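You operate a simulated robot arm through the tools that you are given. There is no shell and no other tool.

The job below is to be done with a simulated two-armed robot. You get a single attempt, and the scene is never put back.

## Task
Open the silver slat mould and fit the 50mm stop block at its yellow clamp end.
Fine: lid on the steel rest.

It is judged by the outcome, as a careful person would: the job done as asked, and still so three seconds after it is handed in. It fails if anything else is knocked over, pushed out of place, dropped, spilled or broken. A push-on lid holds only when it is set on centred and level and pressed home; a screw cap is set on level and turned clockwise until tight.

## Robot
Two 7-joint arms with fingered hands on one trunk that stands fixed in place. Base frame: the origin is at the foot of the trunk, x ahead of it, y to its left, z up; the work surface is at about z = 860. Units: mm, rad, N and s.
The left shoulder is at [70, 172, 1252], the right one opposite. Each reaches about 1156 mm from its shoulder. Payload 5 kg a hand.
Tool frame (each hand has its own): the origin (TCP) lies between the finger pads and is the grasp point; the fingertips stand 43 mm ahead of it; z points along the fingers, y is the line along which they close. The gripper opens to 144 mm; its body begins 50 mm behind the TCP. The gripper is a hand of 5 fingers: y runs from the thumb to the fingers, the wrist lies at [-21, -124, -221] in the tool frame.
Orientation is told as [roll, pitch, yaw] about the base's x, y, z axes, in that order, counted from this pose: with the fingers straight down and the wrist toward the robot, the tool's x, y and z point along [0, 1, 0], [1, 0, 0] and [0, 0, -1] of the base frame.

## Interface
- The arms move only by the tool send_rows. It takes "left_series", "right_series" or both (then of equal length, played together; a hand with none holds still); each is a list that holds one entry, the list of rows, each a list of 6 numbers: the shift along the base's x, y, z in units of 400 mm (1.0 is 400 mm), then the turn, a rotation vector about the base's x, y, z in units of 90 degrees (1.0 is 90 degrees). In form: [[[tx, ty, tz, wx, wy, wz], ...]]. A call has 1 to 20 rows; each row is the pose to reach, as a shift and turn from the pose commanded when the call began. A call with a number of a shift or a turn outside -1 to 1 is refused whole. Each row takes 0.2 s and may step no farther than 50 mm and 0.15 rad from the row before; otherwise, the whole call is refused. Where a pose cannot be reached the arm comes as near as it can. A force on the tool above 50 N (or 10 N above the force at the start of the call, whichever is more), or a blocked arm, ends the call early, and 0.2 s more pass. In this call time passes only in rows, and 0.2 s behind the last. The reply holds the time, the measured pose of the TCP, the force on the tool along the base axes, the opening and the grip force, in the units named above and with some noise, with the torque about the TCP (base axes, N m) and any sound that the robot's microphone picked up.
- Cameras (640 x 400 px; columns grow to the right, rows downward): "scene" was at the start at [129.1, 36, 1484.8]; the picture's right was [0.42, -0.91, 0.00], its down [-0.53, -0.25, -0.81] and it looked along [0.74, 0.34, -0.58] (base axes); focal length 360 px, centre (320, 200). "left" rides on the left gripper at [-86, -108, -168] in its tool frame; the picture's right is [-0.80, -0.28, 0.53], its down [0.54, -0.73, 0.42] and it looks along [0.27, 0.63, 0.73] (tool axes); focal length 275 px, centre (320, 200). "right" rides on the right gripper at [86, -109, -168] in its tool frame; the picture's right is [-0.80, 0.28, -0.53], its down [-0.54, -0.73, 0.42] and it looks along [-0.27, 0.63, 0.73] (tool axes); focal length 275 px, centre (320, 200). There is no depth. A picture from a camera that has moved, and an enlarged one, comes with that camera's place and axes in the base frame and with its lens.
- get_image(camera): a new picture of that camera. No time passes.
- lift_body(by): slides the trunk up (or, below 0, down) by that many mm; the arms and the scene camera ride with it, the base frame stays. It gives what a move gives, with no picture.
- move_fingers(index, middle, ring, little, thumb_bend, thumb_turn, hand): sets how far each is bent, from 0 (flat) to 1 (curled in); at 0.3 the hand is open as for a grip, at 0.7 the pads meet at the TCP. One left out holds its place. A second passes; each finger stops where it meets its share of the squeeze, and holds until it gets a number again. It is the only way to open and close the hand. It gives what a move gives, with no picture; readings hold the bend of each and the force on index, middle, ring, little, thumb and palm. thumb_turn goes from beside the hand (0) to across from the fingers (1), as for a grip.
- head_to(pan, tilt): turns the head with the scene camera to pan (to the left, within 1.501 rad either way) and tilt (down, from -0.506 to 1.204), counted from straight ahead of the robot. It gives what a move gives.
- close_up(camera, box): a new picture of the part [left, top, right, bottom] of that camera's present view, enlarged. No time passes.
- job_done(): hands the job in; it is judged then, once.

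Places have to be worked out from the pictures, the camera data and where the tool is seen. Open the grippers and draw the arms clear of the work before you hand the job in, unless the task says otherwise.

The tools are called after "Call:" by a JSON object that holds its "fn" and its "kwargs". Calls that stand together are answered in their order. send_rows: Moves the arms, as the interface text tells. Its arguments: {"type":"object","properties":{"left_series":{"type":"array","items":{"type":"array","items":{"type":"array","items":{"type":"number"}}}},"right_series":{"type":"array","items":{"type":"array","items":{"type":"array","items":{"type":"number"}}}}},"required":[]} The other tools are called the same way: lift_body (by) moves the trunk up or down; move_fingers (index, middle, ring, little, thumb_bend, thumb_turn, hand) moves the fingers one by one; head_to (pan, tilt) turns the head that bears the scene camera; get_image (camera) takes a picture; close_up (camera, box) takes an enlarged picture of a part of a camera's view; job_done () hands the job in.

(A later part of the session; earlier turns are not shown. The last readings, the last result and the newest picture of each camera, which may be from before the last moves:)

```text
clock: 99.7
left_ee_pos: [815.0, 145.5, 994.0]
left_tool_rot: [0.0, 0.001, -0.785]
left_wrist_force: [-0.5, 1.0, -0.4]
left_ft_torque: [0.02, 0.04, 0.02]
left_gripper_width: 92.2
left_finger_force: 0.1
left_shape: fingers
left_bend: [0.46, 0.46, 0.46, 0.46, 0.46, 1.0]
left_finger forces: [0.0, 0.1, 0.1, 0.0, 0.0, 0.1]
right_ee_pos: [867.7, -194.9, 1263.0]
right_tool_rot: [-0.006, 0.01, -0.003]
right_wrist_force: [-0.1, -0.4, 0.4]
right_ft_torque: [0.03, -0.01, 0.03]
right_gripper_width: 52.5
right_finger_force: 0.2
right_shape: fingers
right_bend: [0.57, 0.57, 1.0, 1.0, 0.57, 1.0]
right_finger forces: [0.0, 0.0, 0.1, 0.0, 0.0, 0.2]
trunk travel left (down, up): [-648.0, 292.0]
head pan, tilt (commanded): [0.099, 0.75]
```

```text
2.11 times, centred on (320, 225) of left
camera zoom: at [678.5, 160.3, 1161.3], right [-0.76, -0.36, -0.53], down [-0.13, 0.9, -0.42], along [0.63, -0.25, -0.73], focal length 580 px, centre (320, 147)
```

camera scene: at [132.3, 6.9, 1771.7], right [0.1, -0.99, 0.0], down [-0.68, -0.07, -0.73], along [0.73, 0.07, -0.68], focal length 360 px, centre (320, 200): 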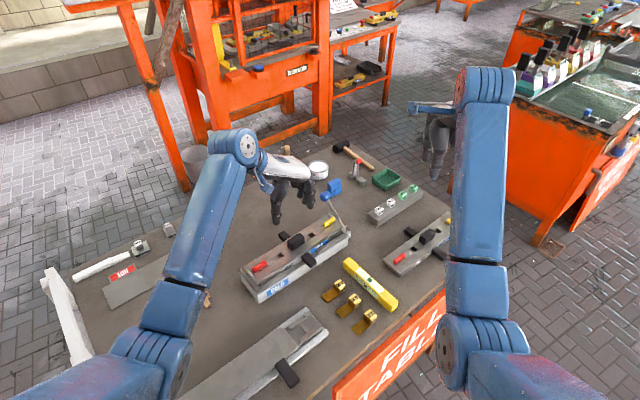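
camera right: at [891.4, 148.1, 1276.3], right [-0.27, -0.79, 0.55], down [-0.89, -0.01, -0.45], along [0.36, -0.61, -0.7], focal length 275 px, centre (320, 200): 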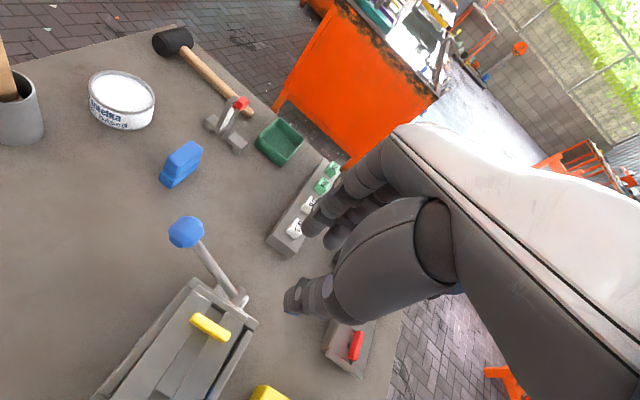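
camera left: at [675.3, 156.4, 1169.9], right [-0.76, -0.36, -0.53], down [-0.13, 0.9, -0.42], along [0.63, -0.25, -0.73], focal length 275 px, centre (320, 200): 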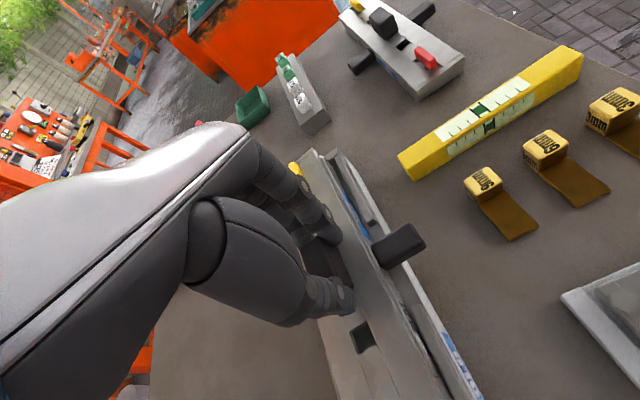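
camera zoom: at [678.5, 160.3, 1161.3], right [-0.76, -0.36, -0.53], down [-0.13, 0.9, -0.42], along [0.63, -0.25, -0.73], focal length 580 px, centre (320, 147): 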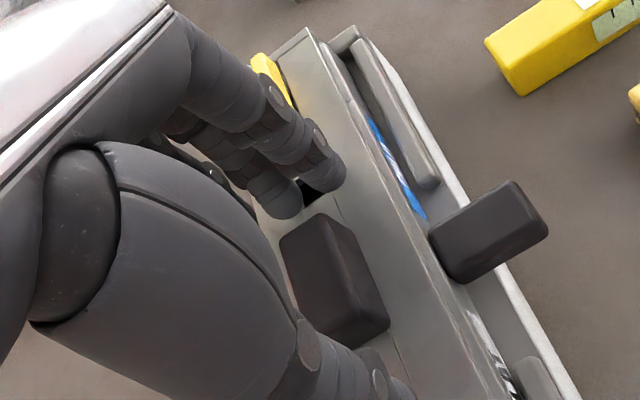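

The handle lies a few mm toward the fingers; I centre the hand on it and close again.

Call:
{"fn": "send_rows", "kwargs": {"left_series": [[[0.0105, -0.0035, 0.0, 0, 0, 0]]]}}

Call:
{"fn": "move_fingers", "kwargs": {"hand": "left", "index": 0.7, "middle": 0.7, "thumb_bend": 0.7}}

Call:
{"fn": "close_up", "kwargs": {"camera": "left", "box": [220, 130, 420, 320]}}

Call:
{"fn": "close_up", "kwargs": {"camera": "scene", "box": [265, 190, 335, 250]}}

```text
clock: 100.1
left_ee_pos: [820.2, 143.0, 995.5]
left_tool_rot: [0.002, 0.001, -0.785]
left_wrist_force: [0.0, 0.7, 0.7]
left_ft_torque: [-0.01, -0.01, -0.02]
left_gripper_width: 92.2
left_finger_force: 0.1
left_shape: fingers
left_bend: [0.46, 0.46, 0.46, 0.46, 0.46, 1.0]
left_finger forces: [0.1, 0.0, 0.1, 0.0, 0.1, 0.1]
right_ee_pos: [866.8, -194.5, 1261.7]
right_tool_rot: [-0.006, 0.011, 0.0]
right_wrist_force: [0.4, -0.1, -0.3]
right_ft_torque: [0.04, 0.03, 0.01]
right_gripper_width: 52.9
right_finger_force: 0.1
right_shape: fingers
right_bend: [0.57, 0.57, 1.0, 1.0, 0.57, 1.0]
right_finger forces: [0.0, 0.0, 0.0, 0.0, 0.0, 0.0]
trunk travel left (down, up): [-648.0, 292.0]
head pan, tilt (commanded): [0.099, 0.75]
```

```text
clock: 101.1
left_ee_pos: [819.3, 141.9, 994.4]
left_tool_rot: [0.001, -0.001, -0.783]
left_wrist_force: [-0.9, -0.8, 0.0]
left_ft_torque: [0.0, -0.05, -0.03]
left_gripper_width: 51.6
left_finger_force: 18.9
left_shape: fingers
left_bend: [0.6, 0.61, 0.46, 0.46, 0.58, 1.0]
left_finger forces: [8.9, 9.6, 0.0, 0.0, 18.9, 0.0]
right_ee_pos: [866.5, -194.2, 1261.6]
right_tool_rot: [-0.006, 0.009, -0.001]
right_wrist_force: [-0.1, 0.3, 0.4]
right_ft_torque: [0.02, 0.02, 0.01]
right_gripper_width: 53.1
right_finger_force: 0.1
right_shape: fingers
right_bend: [0.57, 0.57, 1.0, 1.0, 0.57, 1.0]
right_finger forces: [0.0, 0.1, 0.1, 0.1, 0.1, 0.0]
trunk travel left (down, up): [-648.0, 292.0]
head pan, tilt (commanded): [0.099, 0.75]
```

```text
2.11 times, centred on (320, 225) of left
camera zoom: at [682.5, 158.1, 1161.3], right [-0.76, -0.36, -0.53], down [-0.13, 0.9, -0.42], along [0.63, -0.25, -0.73], focal length 580 px, centre (320, 147)
```

zoom: 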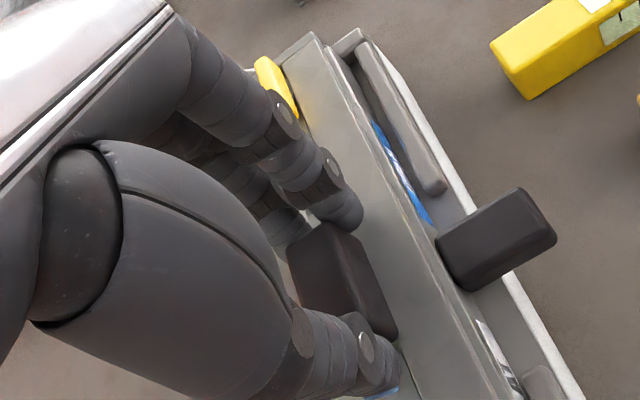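

```text
6.67 times, centred on (300, 220) of scene
camera zoom: at [132.4, 7.0, 1771.7], right [0.1, -0.99, 0.0], down [-0.68, -0.07, -0.73], along [0.73, 0.07, -0.68], focal length 2400 px, centre (453, 67)
```

zoom: 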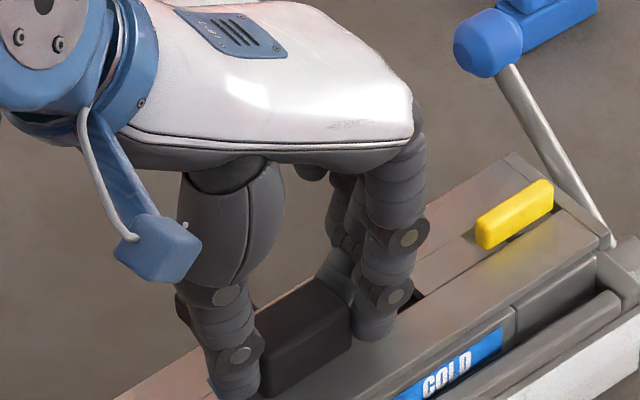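

Index, middle and thumb again bear evenly. I lift 10 mm and check that the grip stays unchanged.

Call:
{"fn": "send_rows", "kwargs": {"left_series": [[[0, 0, 0.006, 0, 0, 0], [0, 0, 0.012, 0, 0, 0], [0, 0, 0.018, 0, 0, 0], [0, 0, 0.025, 0, 0, 0]]]}}

Call:
{"fn": "close_up", "kwargs": {"camera": "scene", "box": [235, 175, 365, 285]}}

Call:
{"fn": "close_up", "kwargs": {"camera": "left", "box": [220, 130, 420, 320]}}

```text
clock: 102.1
left_ee_pos: [820.7, 144.3, 1004.9]
left_tool_rot: [0.001, 0.001, -0.783]
left_wrist_force: [-0.7, -1.0, -3.7]
left_ft_torque: [-0.02, 0.01, -0.03]
left_gripper_width: 51.6
left_finger_force: 17.9
left_shape: fingers
left_bend: [0.59, 0.61, 0.46, 0.46, 0.58, 1.0]
left_finger forces: [9.1, 9.0, 0.0, 0.0, 18.4, 0.1]
right_ee_pos: [866.1, -194.5, 1261.7]
right_tool_rot: [-0.004, 0.009, -0.004]
right_wrist_force: [-0.6, 0.5, -0.4]
right_ft_torque: [-0.02, 0.0, -0.02]
right_gripper_width: 52.7
right_finger_force: 0.0
right_shape: fingers
right_bend: [0.57, 0.57, 1.0, 1.0, 0.57, 1.0]
right_finger forces: [0.0, 0.1, 0.0, 0.1, 0.0, 0.0]
trunk travel left (down, up): [-648.0, 292.0]
head pan, tilt (commanded): [0.099, 0.75]
```

```text
3.64 times, centred on (300, 230) of scene
camera zoom: at [133.0, 7.2, 1771.6], right [0.1, -0.99, 0.0], down [-0.68, -0.07, -0.73], along [0.73, 0.07, -0.68], focal length 1309 px, centre (393, 91)
```

zoom: 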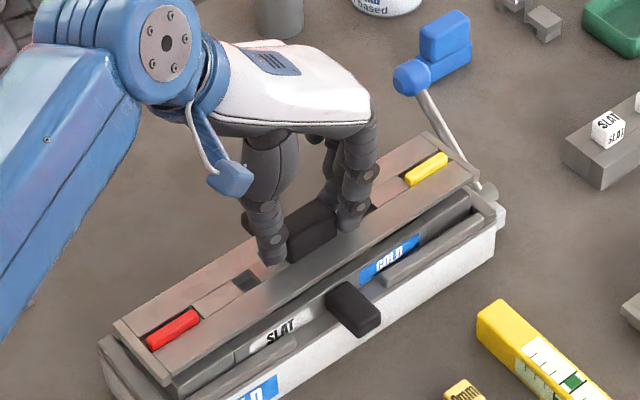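

```text
2.11 times, centred on (320, 225) of left
camera zoom: at [682.8, 158.3, 1171.7], right [-0.76, -0.36, -0.53], down [-0.13, 0.9, -0.42], along [0.63, -0.25, -0.73], focal length 580 px, centre (320, 147)
```

zoom: 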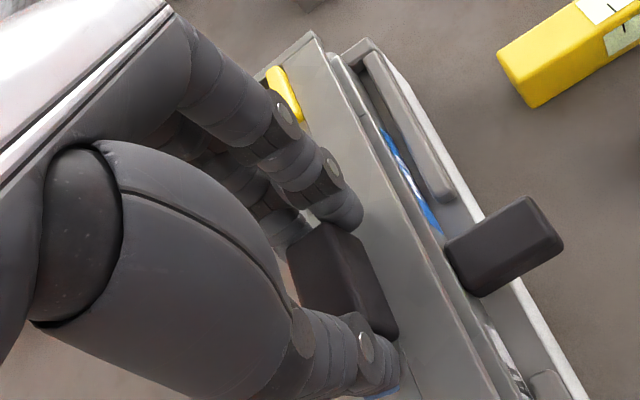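

The grip is stable and the lid weighs about 0.37 kg. I continue straight up to clear the clamps and the mould.

Call:
{"fn": "send_rows", "kwargs": {"left_series": [[[0, 0, 0.02, 0, 0, 0], [0, 0, 0.04, 0, 0, 0], [0, 0, 0.06, 0, 0, 0], [0, 0, 0.09, 0, 0, 0], [0, 0, 0.13, 0, 0, 0], [0, 0, 0.17, 0, 0, 0], [0, 0, 0.2, 0, 0, 0]]]}}

Call:
{"fn": "get_image", "kwargs": {"camera": "scene"}}

Call:
{"fn": "close_up", "kwargs": {"camera": "scene", "box": [225, 135, 375, 305]}}

Call:
{"fn": "get_image", "kwargs": {"camera": "left"}}

```text
clock: 103.7
left_ee_pos: [819.1, 143.8, 1084.0]
left_tool_rot: [0.0, 0.0, -0.784]
left_wrist_force: [-0.7, -0.8, -4.1]
left_ft_torque: [-0.04, -0.03, -0.01]
left_gripper_width: 51.4
left_finger_force: 18.7
left_shape: fingers
left_bend: [0.59, 0.61, 0.46, 0.46, 0.58, 1.0]
left_finger forces: [9.3, 8.9, 0.0, 0.1, 18.4, 0.0]
right_ee_pos: [865.8, -195.2, 1261.1]
right_tool_rot: [-0.004, 0.009, -0.003]
right_wrist_force: [0.4, 0.2, 0.3]
right_ft_torque: [0.0, -0.01, 0.0]
right_gripper_width: 53.0
right_finger_force: 0.0
right_shape: fingers
right_bend: [0.57, 0.57, 1.0, 1.0, 0.57, 1.0]
right_finger forces: [0.0, 0.0, 0.0, 0.0, 0.0, 0.1]
trunk travel left (down, up): [-648.0, 292.0]
head pan, tilt (commanded): [0.099, 0.75]
```

```text
taken
camera scene: at [132.7, 7.0, 1771.6], right [0.1, -0.99, 0.0], down [-0.68, -0.07, -0.73], along [0.73, 0.07, -0.68], focal length 360 px, centre (320, 200)
```

scene: 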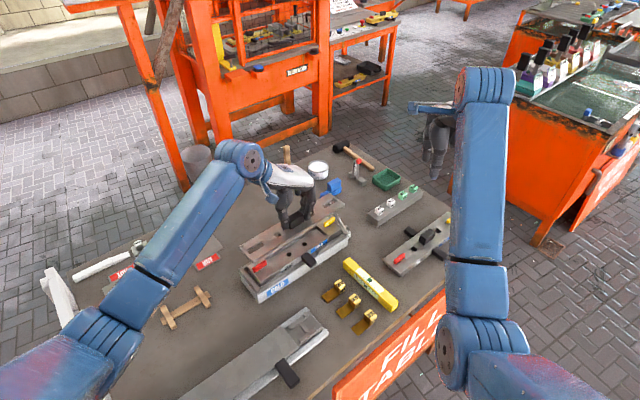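

```text
2.35 times, centred on (300, 220) of scene
camera zoom: at [132.7, 7.0, 1771.6], right [0.1, -0.99, 0.0], down [-0.68, -0.07, -0.73], along [0.73, 0.07, -0.68], focal length 847 px, centre (367, 153)
```

zoom: 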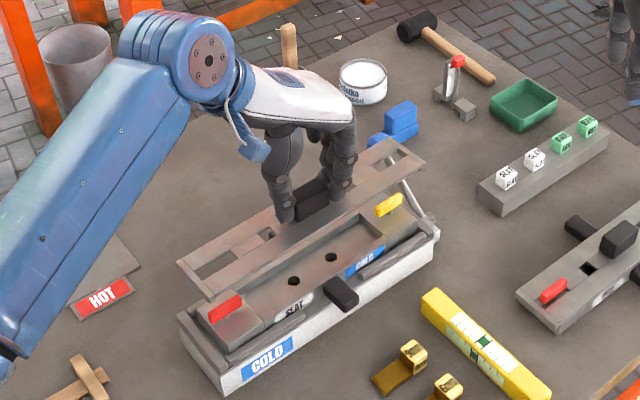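

```text
taken
camera left: at [681.5, 157.8, 1251.1], right [-0.76, -0.36, -0.53], down [-0.13, 0.9, -0.42], along [0.63, -0.25, -0.73], focal length 275 px, centre (320, 200)
```

left: 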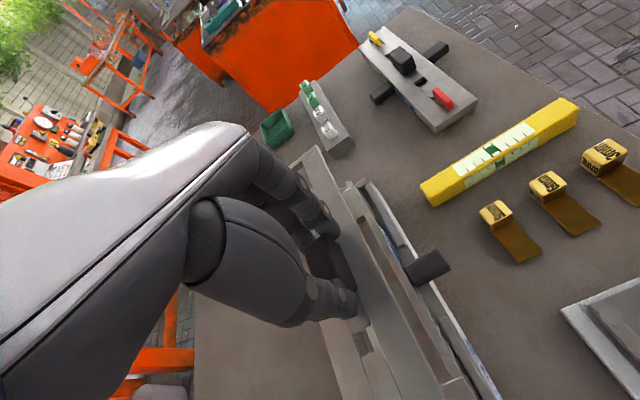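

The lid is off, level, and the mould's cavity is open. I carry the lid sideways toward the steel plate in two calls, keeping its orientation.

Call:
{"fn": "send_rows", "kwargs": {"left_series": [[[-0.01, 0.07, 0.03, 0, 0, 0], [-0.025, 0.16, 0.05, 0, 0, 0], [-0.04, 0.26, 0.05, 0, 0, 0], [-0.055, 0.36, 0.05, 0, 0, 0], [-0.07, 0.46, 0.05, 0, 0, 0], [-0.085, 0.55, 0.05, 0, 0, 0]]]}}

Call:
{"fn": "send_rows", "kwargs": {"left_series": [[[-0.015, 0.09, 0, 0, 0, 0], [-0.03, 0.19, 0, 0, 0, 0], [-0.045, 0.28, 0, 0, 0, 0], [-0.06, 0.37, 0, 0, 0, 0], [-0.07, 0.45, 0, 0, 0, 0]]]}}

Call:
{"fn": "head_to", "kwargs": {"pan": 0.6, "tilt": 0.8}}

Call:
{"fn": "get_image", "kwargs": {"camera": "scene"}}

Call:
{"fn": "get_image", "kwargs": {"camera": "left"}}

```text
clock: 105.1
left_ee_pos: [783.5, 364.0, 1103.3]
left_tool_rot: [-0.001, -0.001, -0.785]
left_wrist_force: [-0.3, -0.8, -3.2]
left_ft_torque: [0.0, -0.01, 0.03]
left_gripper_width: 51.6
left_finger_force: 18.6
left_shape: fingers
left_bend: [0.6, 0.61, 0.46, 0.46, 0.58, 1.0]
left_finger forces: [9.3, 8.9, 0.0, 0.0, 18.4, 0.0]
right_ee_pos: [867.2, -193.5, 1262.0]
right_tool_rot: [-0.006, 0.01, -0.001]
right_wrist_force: [-0.8, -0.9, -0.7]
right_ft_torque: [0.02, -0.01, 0.02]
right_gripper_width: 52.8
right_finger_force: 0.0
right_shape: fingers
right_bend: [0.57, 0.57, 1.0, 1.0, 0.57, 1.0]
right_finger forces: [0.0, 0.0, 0.1, 0.0, 0.0, 0.0]
trunk travel left (down, up): [-648.0, 292.0]
head pan, tilt (commanded): [0.099, 0.75]
```

```text
clock: 106.3
left_ee_pos: [756.5, 544.3, 1102.8]
left_tool_rot: [-0.001, -0.001, -0.781]
left_wrist_force: [0.3, 0.7, -4.2]
left_ft_torque: [-0.02, -0.01, -0.03]
left_gripper_width: 51.4
left_finger_force: 18.2
left_shape: fingers
left_bend: [0.6, 0.62, 0.46, 0.46, 0.58, 1.0]
left_finger forces: [9.3, 8.8, 0.0, 0.1, 18.4, 0.0]
right_ee_pos: [866.6, -192.3, 1261.8]
right_tool_rot: [-0.008, 0.01, -0.001]
right_wrist_force: [-0.1, 0.2, 0.2]
right_ft_torque: [-0.02, -0.02, -0.02]
right_gripper_width: 52.7
right_finger_force: 0.0
right_shape: fingers
right_bend: [0.57, 0.57, 1.0, 1.0, 0.57, 1.0]
right_finger forces: [0.0, 0.0, 0.1, 0.0, 0.1, 0.0]
trunk travel left (down, up): [-648.0, 292.0]
head pan, tilt (commanded): [0.099, 0.75]
```

```text
clock: 107.2
left_ee_pos: [756.1, 542.4, 1104.0]
left_tool_rot: [0.001, 0.001, -0.783]
left_wrist_force: [-0.5, 1.0, -4.0]
left_ft_torque: [0.02, -0.02, 0.0]
left_gripper_width: 51.6
left_finger_force: 18.1
left_shape: fingers
left_bend: [0.6, 0.62, 0.46, 0.46, 0.58, 1.0]
left_finger forces: [9.4, 8.8, 0.1, 0.1, 18.4, 0.0]
right_ee_pos: [866.1, -195.3, 1261.8]
right_tool_rot: [-0.005, 0.008, -0.002]
right_wrist_force: [-0.3, -0.2, -0.3]
right_ft_torque: [-0.01, 0.01, 0.03]
right_gripper_width: 53.0
right_finger_force: 0.1
right_shape: fingers
right_bend: [0.57, 0.57, 1.0, 1.0, 0.57, 1.0]
right_finger forces: [0.0, 0.1, 0.0, 0.1, 0.1, 0.1]
trunk travel left (down, up): [-648.0, 292.0]
head pan, tilt (commanded): [0.6, 0.799]
```

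```text
taken
camera scene: at [117.1, 44.3, 1767.6], right [0.56, -0.83, 0.0], down [-0.59, -0.4, -0.7], along [0.57, 0.39, -0.72], focal length 360 px, centre (320, 200)
```

scene: 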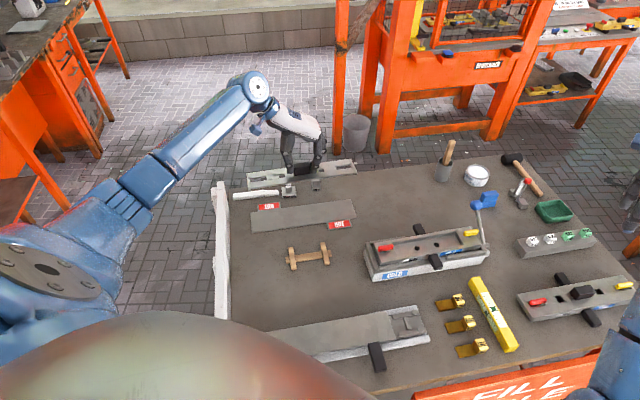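

```text
taken
camera left: at [619.1, 557.6, 1271.3], right [-0.76, -0.36, -0.53], down [-0.13, 0.9, -0.42], along [0.63, -0.25, -0.73], focal length 275 px, centre (320, 200)
```

left: 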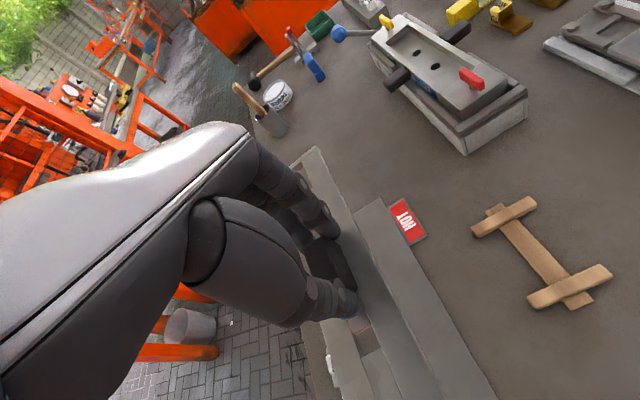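

Call:
{"fn": "close_up", "kwargs": {"camera": "scene", "box": [225, 140, 375, 260]}}

Call:
{"fn": "close_up", "kwargs": {"camera": "left", "box": [270, 130, 510, 400]}}

```text
3.33 times, centred on (300, 200) of scene
camera zoom: at [117.1, 44.3, 1767.6], right [0.56, -0.83, 0.0], down [-0.59, -0.4, -0.7], along [0.57, 0.39, -0.72], focal length 1200 px, centre (387, 200)
```

zoom: 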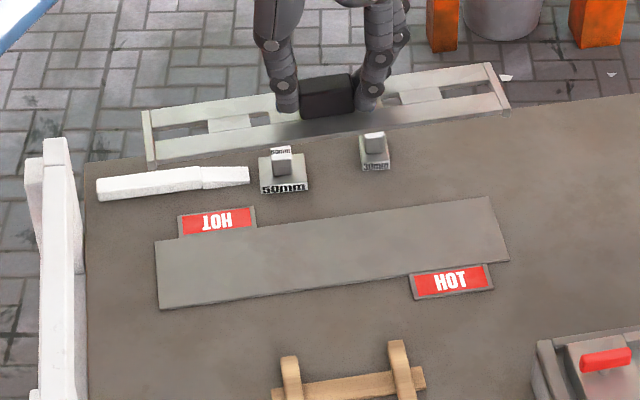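

```text
1.48 times, centred on (390, 265) of left
camera zoom: at [619.1, 557.6, 1271.3], right [-0.76, -0.36, -0.53], down [-0.13, 0.9, -0.42], along [0.63, -0.25, -0.73], focal length 408 px, centre (216, 104)
```

zoom: 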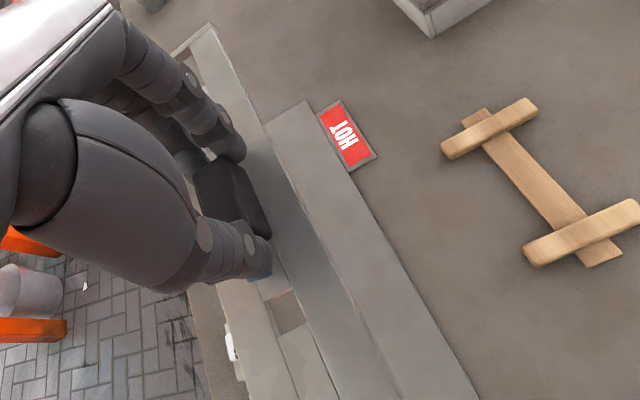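

The plate's centre is about [750,546] and the lid's centre now about [760,551]. I correct by [-8,-4], lower to TCP z≈965 and re-measure.

Call:
{"fn": "send_rows", "kwargs": {"left_series": [[[-0.01, -0.005, -0.08, 0, 0, 0], [-0.02, -0.01, -0.17, 0, 0, 0], [-0.02, -0.01, -0.26, 0, 0, 0], [-0.02, -0.01, -0.31, 0, 0, 0], [-0.02, -0.01, -0.345, 0, 0, 0]]]}}

Call:
{"fn": "get_image", "kwargs": {"camera": "scene"}}

Call:
{"fn": "close_up", "kwargs": {"camera": "scene", "box": [225, 140, 375, 260]}}

Call:
{"fn": "close_up", "kwargs": {"camera": "left", "box": [270, 130, 510, 400]}}

```text
clock: 108.4
left_ee_pos: [750.5, 539.6, 964.5]
left_tool_rot: [-0.001, 0.0, -0.784]
left_wrist_force: [0.6, 0.1, -4.0]
left_ft_torque: [-0.01, -0.01, 0.01]
left_gripper_width: 51.6
left_finger_force: 18.3
left_shape: fingers
left_bend: [0.6, 0.62, 0.46, 0.46, 0.58, 1.0]
left_finger forces: [9.3, 8.8, 0.0, 0.1, 18.4, 0.0]
right_ee_pos: [868.3, -194.6, 1260.4]
right_tool_rot: [-0.007, 0.011, 0.0]
right_wrist_force: [0.0, 0.5, -0.4]
right_ft_torque: [0.02, 0.01, -0.01]
right_gripper_width: 53.1
right_finger_force: 0.1
right_shape: fingers
right_bend: [0.57, 0.57, 1.0, 1.0, 0.57, 1.0]
right_finger forces: [0.0, 0.0, 0.1, 0.0, 0.1, 0.0]
trunk travel left (down, up): [-648.0, 292.0]
head pan, tilt (commanded): [0.6, 0.799]
```

```text
taken
camera scene: at [117.1, 44.9, 1767.6], right [0.57, -0.82, 0.0], down [-0.59, -0.41, -0.7], along [0.57, 0.39, -0.72], focal length 360 px, centre (320, 200)
```

scene: 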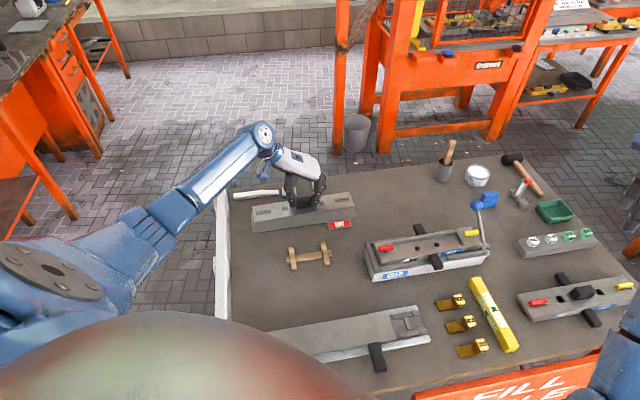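

```text
3.33 times, centred on (300, 200) of scene
camera zoom: at [117.1, 44.9, 1767.6], right [0.57, -0.82, 0.0], down [-0.59, -0.41, -0.7], along [0.57, 0.39, -0.72], focal length 1200 px, centre (387, 200)
```

zoom: 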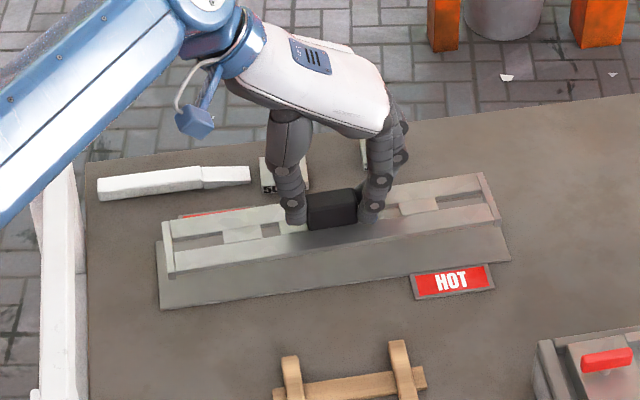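

```text
1.48 times, centred on (390, 265) of left
camera zoom: at [613.2, 554.5, 1132.6], right [-0.76, -0.36, -0.53], down [-0.13, 0.9, -0.42], along [0.63, -0.25, -0.73], focal length 408 px, centre (216, 104)
```

zoom: 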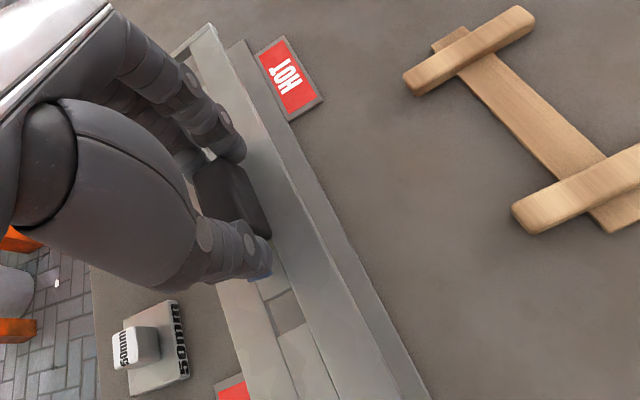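

The lid's centre is now at about [756,546]; I shift 5 mm in -x and lower further, checking the force for contact.

Call:
{"fn": "send_rows", "kwargs": {"left_series": [[[-0.006, 0.001, -0.01, 0, 0, 0], [-0.012, 0.001, -0.02, 0, 0, 0], [-0.012, 0.001, -0.03, 0, 0, 0], [-0.012, 0.001, -0.0375, 0, 0, 0]]]}}

Call:
{"fn": "close_up", "kwargs": {"camera": "scene", "box": [225, 140, 375, 260]}}

```text
clock: 109.4
left_ee_pos: [745.1, 540.3, 950.5]
left_tool_rot: [0.001, 0.0, -0.785]
left_wrist_force: [1.0, 0.0, -4.8]
left_ft_torque: [-0.03, -0.02, 0.03]
left_gripper_width: 51.6
left_finger_force: 18.7
left_shape: fingers
left_bend: [0.6, 0.62, 0.46, 0.46, 0.58, 1.0]
left_finger forces: [9.3, 8.8, 0.1, 0.0, 18.4, 0.0]
right_ee_pos: [867.5, -192.7, 1261.9]
right_tool_rot: [-0.007, 0.01, -0.002]
right_wrist_force: [0.3, 0.4, 0.5]
right_ft_torque: [0.0, -0.02, 0.02]
right_gripper_width: 53.0
right_finger_force: 0.0
right_shape: fingers
right_bend: [0.57, 0.57, 1.0, 1.0, 0.57, 1.0]
right_finger forces: [0.0, 0.1, 0.0, 0.0, 0.0, 0.0]
trunk travel left (down, up): [-648.0, 292.0]
head pan, tilt (commanded): [0.6, 0.799]
```

```text
3.33 times, centred on (300, 200) of scene
camera zoom: at [117.0, 45.0, 1767.6], right [0.57, -0.82, 0.0], down [-0.59, -0.41, -0.7], along [0.57, 0.39, -0.72], focal length 1200 px, centre (387, 200)
```

zoom: 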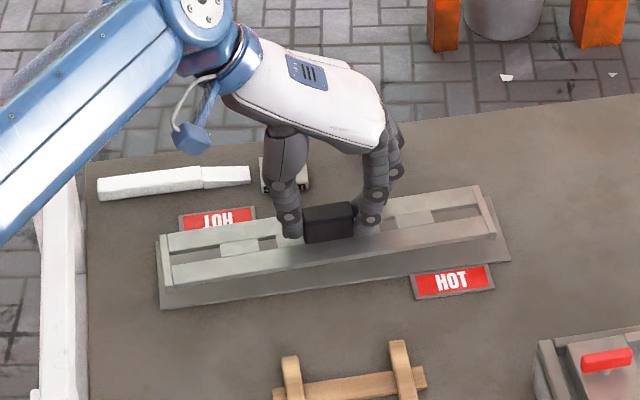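

Margins all round look fine. I shift 2 mm along the plate and keep lowering in small steps until the load comes off.

Call:
{"fn": "send_rows", "kwargs": {"left_series": [[[-0.003, 0.003, -0.008, 0, 0, 0], [-0.005, 0.005, -0.016, 0, 0, 0], [-0.005, 0.005, -0.023, 0, 0, 0]]]}}

Call:
{"fn": "send_rows", "kwargs": {"left_series": [[[0, 0, -0.005, 0, 0, 0], [0, 0, -0.01, 0, 0, 0]]]}}

Call:
{"fn": "close_up", "kwargs": {"camera": "scene", "box": [225, 140, 375, 260]}}

```text
clock: 110.2
left_ee_pos: [742.5, 542.4, 942.6]
left_tool_rot: [0.001, 0.001, -0.783]
left_wrist_force: [-1.1, 0.1, -3.9]
left_ft_torque: [-0.04, -0.03, 0.03]
left_gripper_width: 51.5
left_finger_force: 18.9
left_shape: fingers
left_bend: [0.6, 0.62, 0.46, 0.46, 0.58, 1.0]
left_finger forces: [9.3, 8.8, 0.0, 0.0, 18.4, 0.1]
right_ee_pos: [867.1, -193.8, 1261.6]
right_tool_rot: [-0.008, 0.01, -0.002]
right_wrist_force: [0.8, -0.4, 0.0]
right_ft_torque: [0.0, -0.04, 0.0]
right_gripper_width: 52.9
right_finger_force: 0.0
right_shape: fingers
right_bend: [0.57, 0.57, 1.0, 1.0, 0.57, 1.0]
right_finger forces: [0.0, 0.0, 0.0, 0.1, 0.0, 0.1]
trunk travel left (down, up): [-648.0, 292.0]
head pan, tilt (commanded): [0.6, 0.799]
```

```text
clock: 110.8
left_ee_pos: [743.1, 542.1, 939.0]
left_tool_rot: [0.001, -0.001, -0.783]
left_wrist_force: [0.4, -0.6, -4.4]
left_ft_torque: [-0.04, 0.0, 0.04]
left_gripper_width: 51.6
left_finger_force: 18.2
left_shape: fingers
left_bend: [0.6, 0.62, 0.46, 0.46, 0.58, 1.0]
left_finger forces: [9.4, 8.8, 0.1, 0.0, 18.5, 0.0]
right_ee_pos: [867.0, -194.4, 1262.0]
right_tool_rot: [-0.007, 0.011, -0.002]
right_wrist_force: [-0.6, 0.0, 0.0]
right_ft_torque: [0.02, -0.01, -0.01]
right_gripper_width: 53.0
right_finger_force: 0.1
right_shape: fingers
right_bend: [0.57, 0.57, 1.0, 1.0, 0.57, 1.0]
right_finger forces: [0.0, 0.0, 0.0, 0.0, 0.1, 0.0]
trunk travel left (down, up): [-648.0, 292.0]
head pan, tilt (commanded): [0.6, 0.799]
```

```text
3.33 times, centred on (300, 200) of scene
camera zoom: at [117.0, 44.9, 1767.6], right [0.57, -0.82, 0.0], down [-0.59, -0.41, -0.7], along [0.57, 0.39, -0.72], focal length 1200 px, centre (387, 200)
```

zoom: 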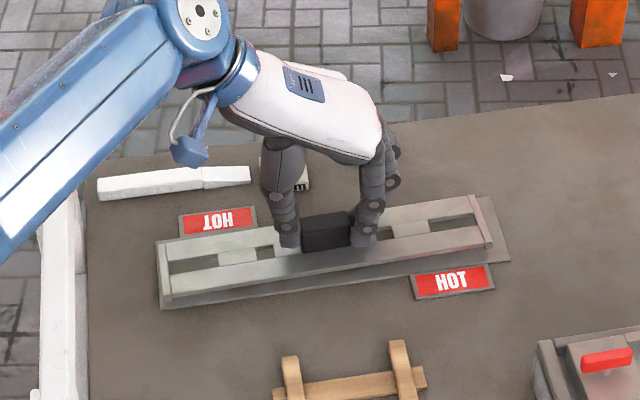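

The lid is about 2.5° off the plate's line and a bit far to the left/back. I correct with a small turn and shift, then lower on.

Call:
{"fn": "send_rows", "kwargs": {"left_series": [[[0.001, -0.006, 0, 0, 0, -0.013], [0.002, -0.012, -0.005, 0, 0, -0.025], [0.002, -0.012, -0.01, 0, 0, -0.025]]]}}

Call:
{"fn": "send_rows", "kwargs": {"left_series": [[[0, 0, -0.005, 0, 0, 0], [0, 0, -0.01, 0, 0, 0]]]}}

Call:
{"fn": "close_up", "kwargs": {"camera": "scene", "box": [225, 140, 375, 260]}}

```text
clock: 111.6
left_ee_pos: [743.0, 538.0, 932.7]
left_tool_rot: [0.002, 0.0, -0.822]
left_wrist_force: [-1.6, -0.2, -2.5]
left_ft_torque: [0.0, 0.01, -0.01]
left_gripper_width: 51.6
left_finger_force: 18.2
left_shape: fingers
left_bend: [0.6, 0.62, 0.46, 0.46, 0.58, 1.0]
left_finger forces: [9.3, 8.8, 0.0, 0.0, 18.4, 0.0]
right_ee_pos: [865.9, -195.4, 1262.3]
right_tool_rot: [-0.006, 0.01, -0.002]
right_wrist_force: [0.0, -0.6, 0.5]
right_ft_torque: [-0.01, -0.02, 0.02]
right_gripper_width: 52.9
right_finger_force: 0.0
right_shape: fingers
right_bend: [0.57, 0.57, 1.0, 1.0, 0.57, 1.0]
right_finger forces: [0.0, 0.0, 0.0, 0.0, 0.0, 0.1]
trunk travel left (down, up): [-648.0, 292.0]
head pan, tilt (commanded): [0.6, 0.799]
```

```text
clock: 112.2
left_ee_pos: [743.1, 537.6, 927.7]
left_tool_rot: [0.0, 0.001, -0.823]
left_wrist_force: [-0.5, -0.3, -3.8]
left_ft_torque: [-0.03, 0.04, -0.01]
left_gripper_width: 51.3
left_finger_force: 18.3
left_shape: fingers
left_bend: [0.6, 0.62, 0.46, 0.46, 0.58, 1.0]
left_finger forces: [9.3, 8.9, 0.0, 0.0, 18.4, 0.0]
right_ee_pos: [866.6, -194.9, 1262.0]
right_tool_rot: [-0.008, 0.011, -0.001]
right_wrist_force: [0.3, 0.2, -0.8]
right_ft_torque: [0.01, -0.01, 0.01]
right_gripper_width: 53.0
right_finger_force: 0.1
right_shape: fingers
right_bend: [0.57, 0.57, 1.0, 1.0, 0.57, 1.0]
right_finger forces: [0.0, 0.1, 0.0, 0.0, 0.0, 0.0]
trunk travel left (down, up): [-648.0, 292.0]
head pan, tilt (commanded): [0.6, 0.799]
```

```text
3.33 times, centred on (300, 200) of scene
camera zoom: at [117.0, 45.0, 1767.6], right [0.57, -0.82, 0.0], down [-0.59, -0.41, -0.7], along [0.57, 0.39, -0.72], focal length 1200 px, centre (387, 200)
```

zoom: 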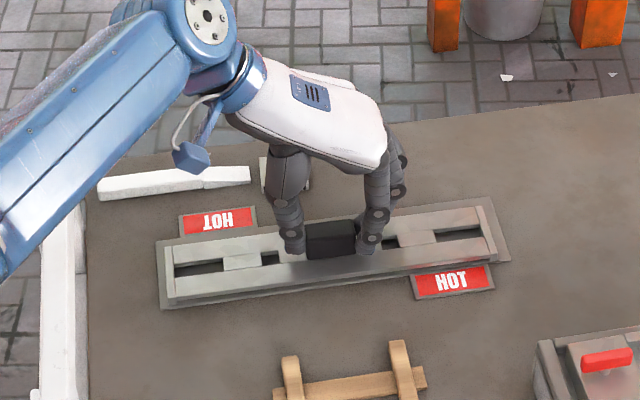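

The lid is well inside the plate's outline and almost down. I lower in 2 mm steps.

Call:
{"fn": "send_rows", "kwargs": {"left_series": [[[0, 0, -0.005, 0, 0, 0], [0, 0, -0.01, 0, 0, 0]]]}}

Call:
{"fn": "send_rows", "kwargs": {"left_series": [[[0, 0, -0.004, 0, 0, 0]]]}}

Call:
{"fn": "close_up", "kwargs": {"camera": "scene", "box": [225, 140, 375, 260]}}

```text
clock: 112.8
left_ee_pos: [743.3, 536.9, 926.6]
left_tool_rot: [0.001, -0.002, -0.823]
left_wrist_force: [-1.0, 0.5, 2.6]
left_ft_torque: [0.09, -0.04, -0.02]
left_gripper_width: 51.4
left_finger_force: 18.7
left_shape: fingers
left_bend: [0.6, 0.62, 0.46, 0.46, 0.58, 1.0]
left_finger forces: [9.0, 9.6, 0.0, 0.0, 19.0, 0.0]
right_ee_pos: [866.4, -194.8, 1263.0]
right_tool_rot: [-0.006, 0.008, -0.003]
right_wrist_force: [-0.7, 0.8, -0.4]
right_ft_torque: [-0.01, -0.01, -0.02]
right_gripper_width: 52.9
right_finger_force: 0.0
right_shape: fingers
right_bend: [0.57, 0.57, 1.0, 1.0, 0.57, 1.0]
right_finger forces: [0.1, 0.0, 0.1, 0.1, 0.1, 0.1]
trunk travel left (down, up): [-648.0, 292.0]
head pan, tilt (commanded): [0.6, 0.799]
```

```text
clock: 113.2
left_ee_pos: [743.0, 536.3, 926.1]
left_tool_rot: [0.001, -0.002, -0.822]
left_wrist_force: [-3.1, -1.4, 10.9]
left_ft_torque: [0.12, 0.03, -0.3]
left_gripper_width: 45.1
left_finger_force: 21.2
left_shape: fingers
left_bend: [0.63, 0.61, 0.46, 0.46, 0.59, 1.0]
left_finger forces: [12.6, 10.5, 0.0, 0.0, 18.5, 0.0]
right_ee_pos: [865.4, -195.0, 1263.2]
right_tool_rot: [-0.006, 0.009, -0.001]
right_wrist_force: [-0.5, -0.3, 0.7]
right_ft_torque: [-0.04, -0.02, 0.01]
right_gripper_width: 53.2
right_finger_force: 0.0
right_shape: fingers
right_bend: [0.57, 0.57, 1.0, 1.0, 0.57, 1.0]
right_finger forces: [0.0, 0.0, 0.0, 0.0, 0.1, 0.1]
trunk travel left (down, up): [-648.0, 292.0]
head pan, tilt (commanded): [0.6, 0.799]
```

```text
3.33 times, centred on (300, 200) of scene
camera zoom: at [114.6, 43.4, 1768.0], right [0.57, -0.82, 0.0], down [-0.59, -0.4, -0.7], along [0.58, 0.39, -0.72], focal length 1200 px, centre (387, 200)
```

zoom: 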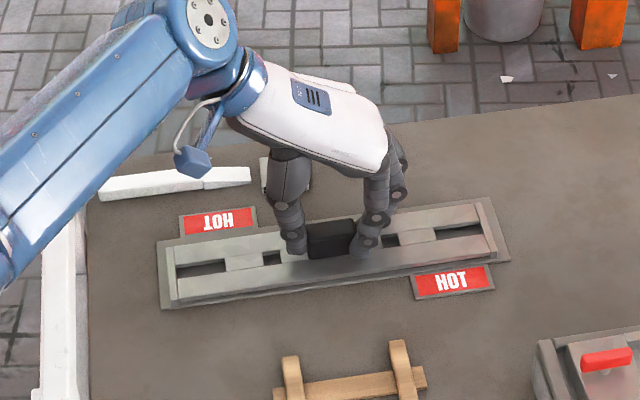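

The lid has touched down (the force turned to +11 N). I open the hand and rise straight up.

Call:
{"fn": "move_fingers", "kwargs": {"hand": "left", "index": 0.44, "middle": 0.44, "ring": 0.44, "little": 0.44, "thumb_bend": 0.44}}

Call:
{"fn": "send_rows", "kwargs": {"left_series": [[[0, 0, 0.03, 0, 0, 0], [0, 0, 0.09, 0, 0, 0], [0, 0, 0.18, 0, 0, 0], [0, 0, 0.28, 0, 0, 0], [0, 0, 0.36, 0, 0, 0]]]}}

Call:
{"fn": "get_image", "kwargs": {"camera": "scene"}}

Call:
{"fn": "close_up", "kwargs": {"camera": "scene", "box": [225, 140, 375, 260]}}

Call:
{"fn": "get_image", "kwargs": {"camera": "left"}}

```text
clock: 114.2
left_ee_pos: [743.2, 536.1, 925.3]
left_tool_rot: [0.001, -0.001, -0.823]
left_wrist_force: [-0.2, -0.4, 0.2]
left_ft_torque: [-0.01, 0.01, 0.0]
left_gripper_width: 99.5
left_finger_force: 0.0
left_shape: fingers
left_bend: [0.44, 0.44, 0.44, 0.44, 0.44, 0.99]
left_finger forces: [0.0, 0.1, 0.1, 0.0, 0.0, 0.1]
right_ee_pos: [867.2, -194.5, 1262.5]
right_tool_rot: [-0.005, 0.011, -0.001]
right_wrist_force: [0.4, 0.0, -0.2]
right_ft_torque: [-0.03, 0.01, 0.02]
right_gripper_width: 52.8
right_finger_force: 0.1
right_shape: fingers
right_bend: [0.57, 0.57, 1.0, 1.0, 0.57, 1.0]
right_finger forces: [0.1, 0.0, 0.0, 0.0, 0.0, 0.0]
trunk travel left (down, up): [-648.0, 292.0]
head pan, tilt (commanded): [0.6, 0.799]
```

```text
clock: 115.4
left_ee_pos: [739.6, 535.4, 1070.4]
left_tool_rot: [0.002, 0.001, -0.822]
left_wrist_force: [-0.5, -1.0, -1.1]
left_ft_torque: [0.01, 0.0, 0.0]
left_gripper_width: 99.3
left_finger_force: 0.2
left_shape: fingers
left_bend: [0.44, 0.44, 0.44, 0.44, 0.44, 0.99]
left_finger forces: [0.1, 0.0, 0.0, 0.1, 0.0, 0.0]
right_ee_pos: [866.5, -193.1, 1262.2]
right_tool_rot: [-0.005, 0.009, -0.001]
right_wrist_force: [-0.1, -0.1, -0.4]
right_ft_torque: [0.0, -0.03, 0.01]
right_gripper_width: 52.8
right_finger_force: 0.0
right_shape: fingers
right_bend: [0.57, 0.57, 1.0, 1.0, 0.57, 1.0]
right_finger forces: [0.1, 0.1, 0.0, 0.0, 0.0, 0.0]
trunk travel left (down, up): [-648.0, 292.0]
head pan, tilt (commanded): [0.6, 0.799]
```

```text
taken
camera scene: at [115.9, 44.2, 1767.7], right [0.57, -0.82, 0.0], down [-0.59, -0.41, -0.7], along [0.58, 0.39, -0.72], focal length 360 px, centre (320, 200)
```

scene: 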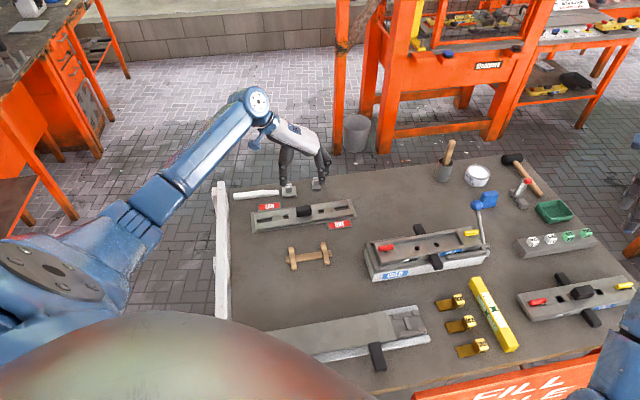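

```text
3.33 times, centred on (300, 200) of scene
camera zoom: at [115.9, 44.2, 1767.7], right [0.57, -0.82, 0.0], down [-0.59, -0.41, -0.7], along [0.58, 0.39, -0.72], focal length 1200 px, centre (387, 200)
```

zoom: 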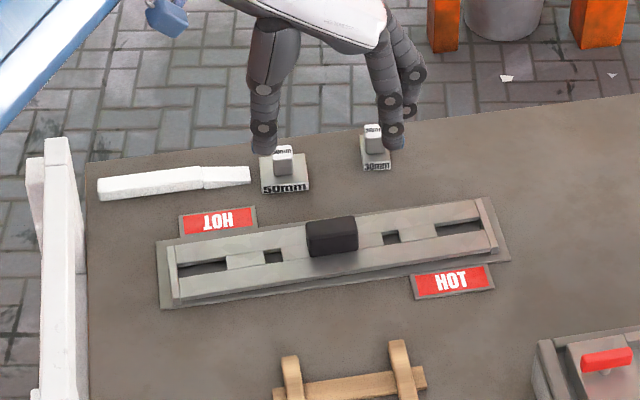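

```text
taken
camera left: at [603.8, 555.9, 1237.2], right [-0.78, -0.33, -0.53], down [-0.1, 0.9, -0.42], along [0.62, -0.28, -0.73], focal length 275 px, centre (320, 200)
```

left: 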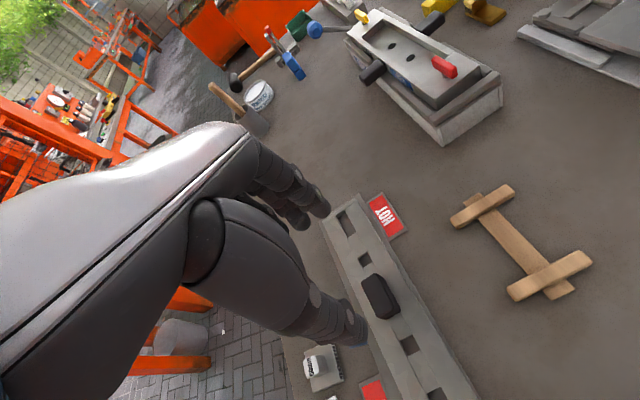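

The lid rests fully on the steel plate. Now I study the open mould's cavity and the 50mm stop block in detail.

Call:
{"fn": "close_up", "kwargs": {"camera": "scene", "box": [355, 210, 495, 290]}}

Call:
{"fn": "close_up", "kwargs": {"camera": "scene", "box": [270, 170, 340, 210]}}

Call:
{"fn": "close_up", "kwargs": {"camera": "left", "box": [330, 0, 520, 150]}}

Call:
{"fn": "close_up", "kwargs": {"camera": "left", "box": [280, 330, 360, 400]}}

```text
4.57 times, centred on (425, 250) of scene
camera zoom: at [115.9, 44.2, 1767.7], right [0.57, -0.82, 0.0], down [-0.59, -0.41, -0.7], along [0.58, 0.39, -0.72], focal length 1646 px, centre (-160, -29)
```

zoom: 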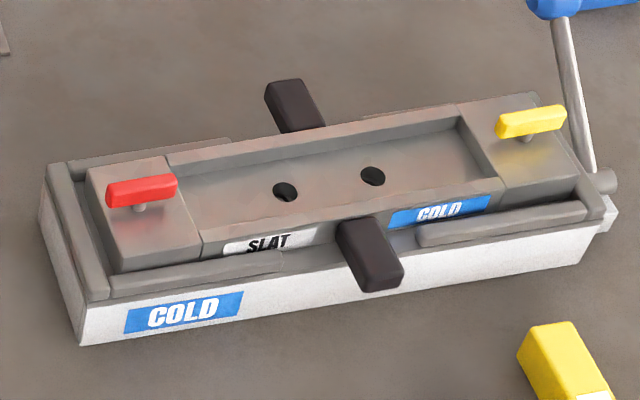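

```text
9.14 times, centred on (305, 190) of scene
camera zoom: at [115.9, 44.2, 1767.7], right [0.57, -0.82, 0.0], down [-0.59, -0.41, -0.7], along [0.58, 0.39, -0.72], focal length 3292 px, centre (457, 291)
```

zoom: 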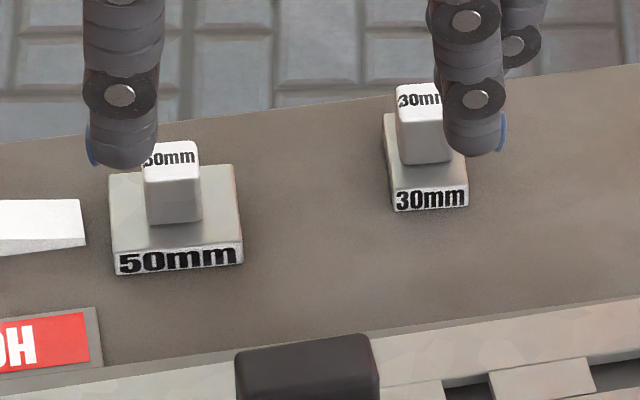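

```text
2.67 times, centred on (425, 75) of left
camera zoom: at [603.8, 555.9, 1237.2], right [-0.78, -0.33, -0.53], down [-0.1, 0.9, -0.42], along [0.62, -0.28, -0.73], focal length 734 px, centre (40, 533)
```

zoom: 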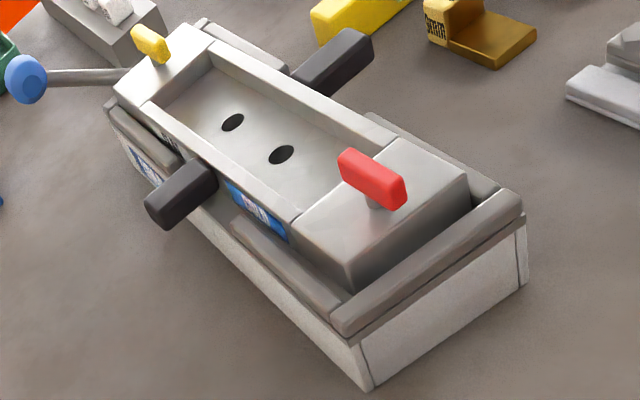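

```text
5.71 times, centred on (320, 365) of left
camera zoom: at [603.8, 555.9, 1237.2], right [-0.78, -0.33, -0.53], down [-0.1, 0.9, -0.42], along [0.62, -0.28, -0.73], focal length 1573 px, centre (320, -743)
```

zoom: 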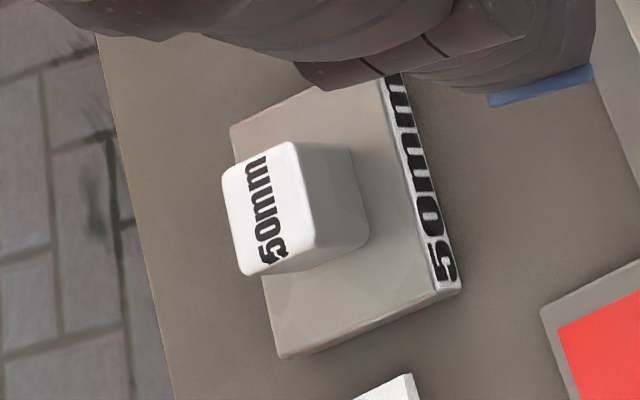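

The cavity lies between two end blocks; the stop block measures about 50 (along the mould) × 44 × 12 mm with a knob about 20 mm square, already parallel to the mould. I zoom on the cavity's yellow end to measure it.

Call:
{"fn": "close_up", "kwargs": {"camera": "scene", "box": [430, 215, 500, 265]}}

Call:
{"fn": "close_up", "kwargs": {"camera": "scene", "box": [365, 225, 435, 275]}}

```text
8.00 times, centred on (465, 240) of scene
camera zoom: at [115.9, 44.2, 1767.7], right [0.57, -0.82, 0.0], down [-0.59, -0.41, -0.7], along [0.58, 0.39, -0.72], focal length 2880 px, centre (-840, -120)
```

zoom: 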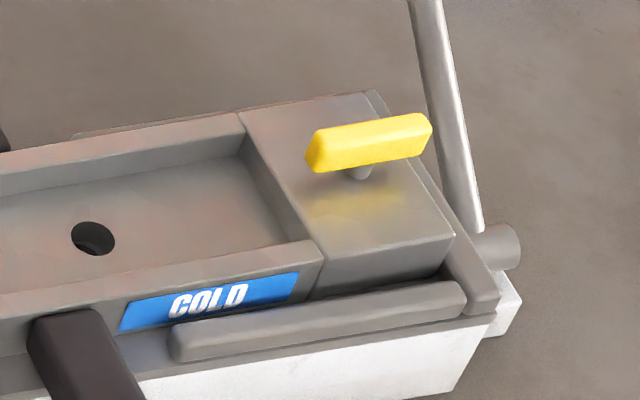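

```text
8.00 times, centred on (400, 250) of scene
camera zoom: at [115.9, 44.2, 1767.7], right [0.57, -0.82, 0.0], down [-0.59, -0.41, -0.7], along [0.58, 0.39, -0.72], focal length 2880 px, centre (-320, -200)
```

zoom: 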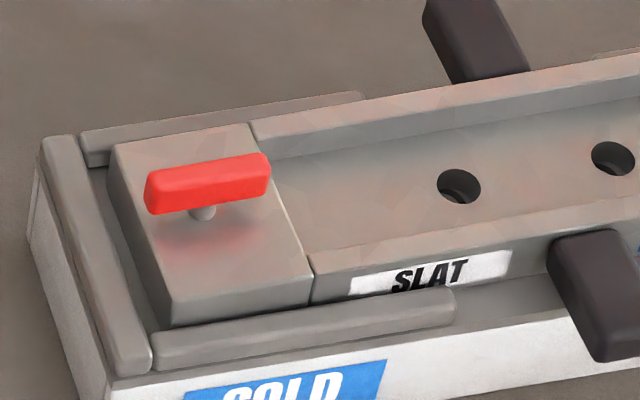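

The cavity at the yellow end is about 46–50 mm wide, so the block fits as it lies, with its 50 mm side lengthwise. I will pick it by the knob with index and thumb at yaw +45° (comfortable for this arm there), so I turn the hand while moving over it.

Call:
{"fn": "move_fingers", "kwargs": {"hand": "left", "index": 0.55, "middle": 1.0, "ring": 1.0, "little": 1.0, "thumb_bend": 0.55, "thumb_turn": 1.0}}

Call:
{"fn": "send_rows", "kwargs": {"left_series": [[[0.015, 0.025, 0, 0, 0, 0.064], [0.03, 0.05, 0, 0, 0, 0.128], [0.045, 0.075, 0, 0, 0, 0.192], [0.06, 0.1, 0, 0, 0, 0.256], [0.075, 0.13, 0, 0, 0, 0.32], [0.09, 0.16, 0, 0, 0, 0.384], [0.11, 0.19, 0, 0, 0, 0.448], [0.125, 0.2125, 0, 0, 0, 0.51]]]}}

Call:
{"fn": "send_rows", "kwargs": {"left_series": [[[0.007, 0.012, 0, 0, 0, 0.064], [0.014, 0.024, 0, 0, 0, 0.128], [0.02, 0.036, 0, 0, 0, 0.192], [0.027, 0.048, 0, 0, 0, 0.256], [0.034, 0.06, 0, 0, 0, 0.32], [0.04, 0.07, 0, 0, 0, 0.384], [0.046, 0.08, 0, 0, 0, 0.448], [0.046, 0.08, 0, 0, 0, 0.507]]]}}

Call:
{"fn": "get_image", "kwargs": {"camera": "left"}}

Call:
{"fn": "get_image", "kwargs": {"camera": "scene"}}

```text
clock: 116.4
left_ee_pos: [740.9, 536.5, 1070.0]
left_tool_rot: [0.001, 0.001, -0.822]
left_wrist_force: [-0.7, 0.3, -0.2]
left_ft_torque: [0.03, 0.01, -0.01]
left_gripper_width: 61.1
left_finger_force: 0.1
left_shape: fingers
left_bend: [0.55, 1.0, 1.0, 1.0, 0.55, 1.0]
left_finger forces: [0.0, 0.1, 0.0, 0.0, 0.1, 0.1]
right_ee_pos: [866.4, -195.6, 1262.6]
right_tool_rot: [-0.004, 0.011, -0.001]
right_wrist_force: [-0.6, 0.0, 0.1]
right_ft_torque: [-0.01, 0.0, -0.03]
right_gripper_width: 53.0
right_finger_force: 0.0
right_shape: fingers
right_bend: [0.57, 0.57, 1.0, 1.0, 0.57, 1.0]
right_finger forces: [0.0, 0.0, 0.1, 0.1, 0.0, 0.0]
trunk travel left (down, up): [-648.0, 292.0]
head pan, tilt (commanded): [0.6, 0.799]
```

```text
clock: 118.2
left_ee_pos: [793.3, 621.5, 1068.7]
left_tool_rot: [0.002, 0.0, -0.021]
left_wrist_force: [0.4, 0.1, -0.6]
left_ft_torque: [0.01, 0.02, -0.02]
left_gripper_width: 60.7
left_finger_force: 0.1
left_shape: fingers
left_bend: [0.55, 1.0, 1.0, 1.0, 0.55, 1.0]
left_finger forces: [0.1, 0.0, 0.0, 0.0, 0.1, 0.1]
right_ee_pos: [867.0, -194.2, 1261.5]
right_tool_rot: [-0.005, 0.01, -0.002]
right_wrist_force: [0.3, 0.7, 0.6]
right_ft_torque: [-0.02, -0.01, 0.03]
right_gripper_width: 53.0
right_finger_force: 0.0
right_shape: fingers
right_bend: [0.57, 0.57, 1.0, 1.0, 0.57, 1.0]
right_finger forces: [0.0, 0.0, 0.1, 0.1, 0.1, 0.0]
trunk travel left (down, up): [-648.0, 292.0]
head pan, tilt (commanded): [0.6, 0.799]
```

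```text
clock: 120.0
left_ee_pos: [810.5, 653.7, 1068.6]
left_tool_rot: [0.002, -0.001, 0.778]
left_wrist_force: [-0.4, -0.1, 0.0]
left_ft_torque: [0.0, 0.01, -0.01]
left_gripper_width: 60.7
left_finger_force: 0.1
left_shape: fingers
left_bend: [0.55, 1.0, 1.0, 1.0, 0.55, 1.0]
left_finger forces: [0.0, 0.0, 0.0, 0.0, 0.0, 0.0]
right_ee_pos: [866.8, -195.0, 1263.0]
right_tool_rot: [-0.005, 0.01, -0.001]
right_wrist_force: [-0.5, -0.7, 0.1]
right_ft_torque: [-0.01, 0.03, -0.01]
right_gripper_width: 53.0
right_finger_force: 0.1
right_shape: fingers
right_bend: [0.57, 0.57, 1.0, 1.0, 0.57, 1.0]
right_finger forces: [0.0, 0.0, 0.1, 0.0, 0.0, 0.1]
trunk travel left (down, up): [-648.0, 292.0]
head pan, tilt (commanded): [0.6, 0.799]
```

```text
taken
camera left: at [795.6, 515.6, 1235.9], right [0.35, -0.77, -0.54], down [-0.9, -0.12, -0.42], along [0.26, 0.63, -0.73], focal length 275 px, centre (320, 200)
```

left: 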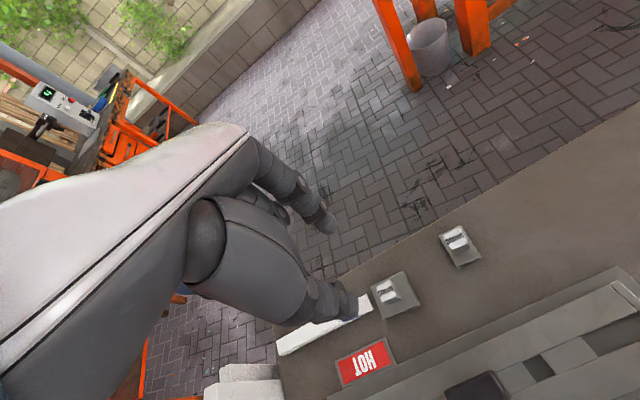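

```text
taken
camera scene: at [116.9, 43.8, 1767.7], right [0.57, -0.82, 0.0], down [-0.59, -0.41, -0.7], along [0.57, 0.39, -0.72], focal length 360 px, centre (320, 200)
```

scene: 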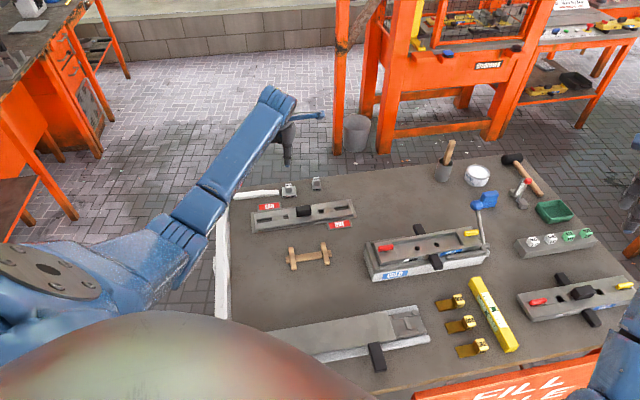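

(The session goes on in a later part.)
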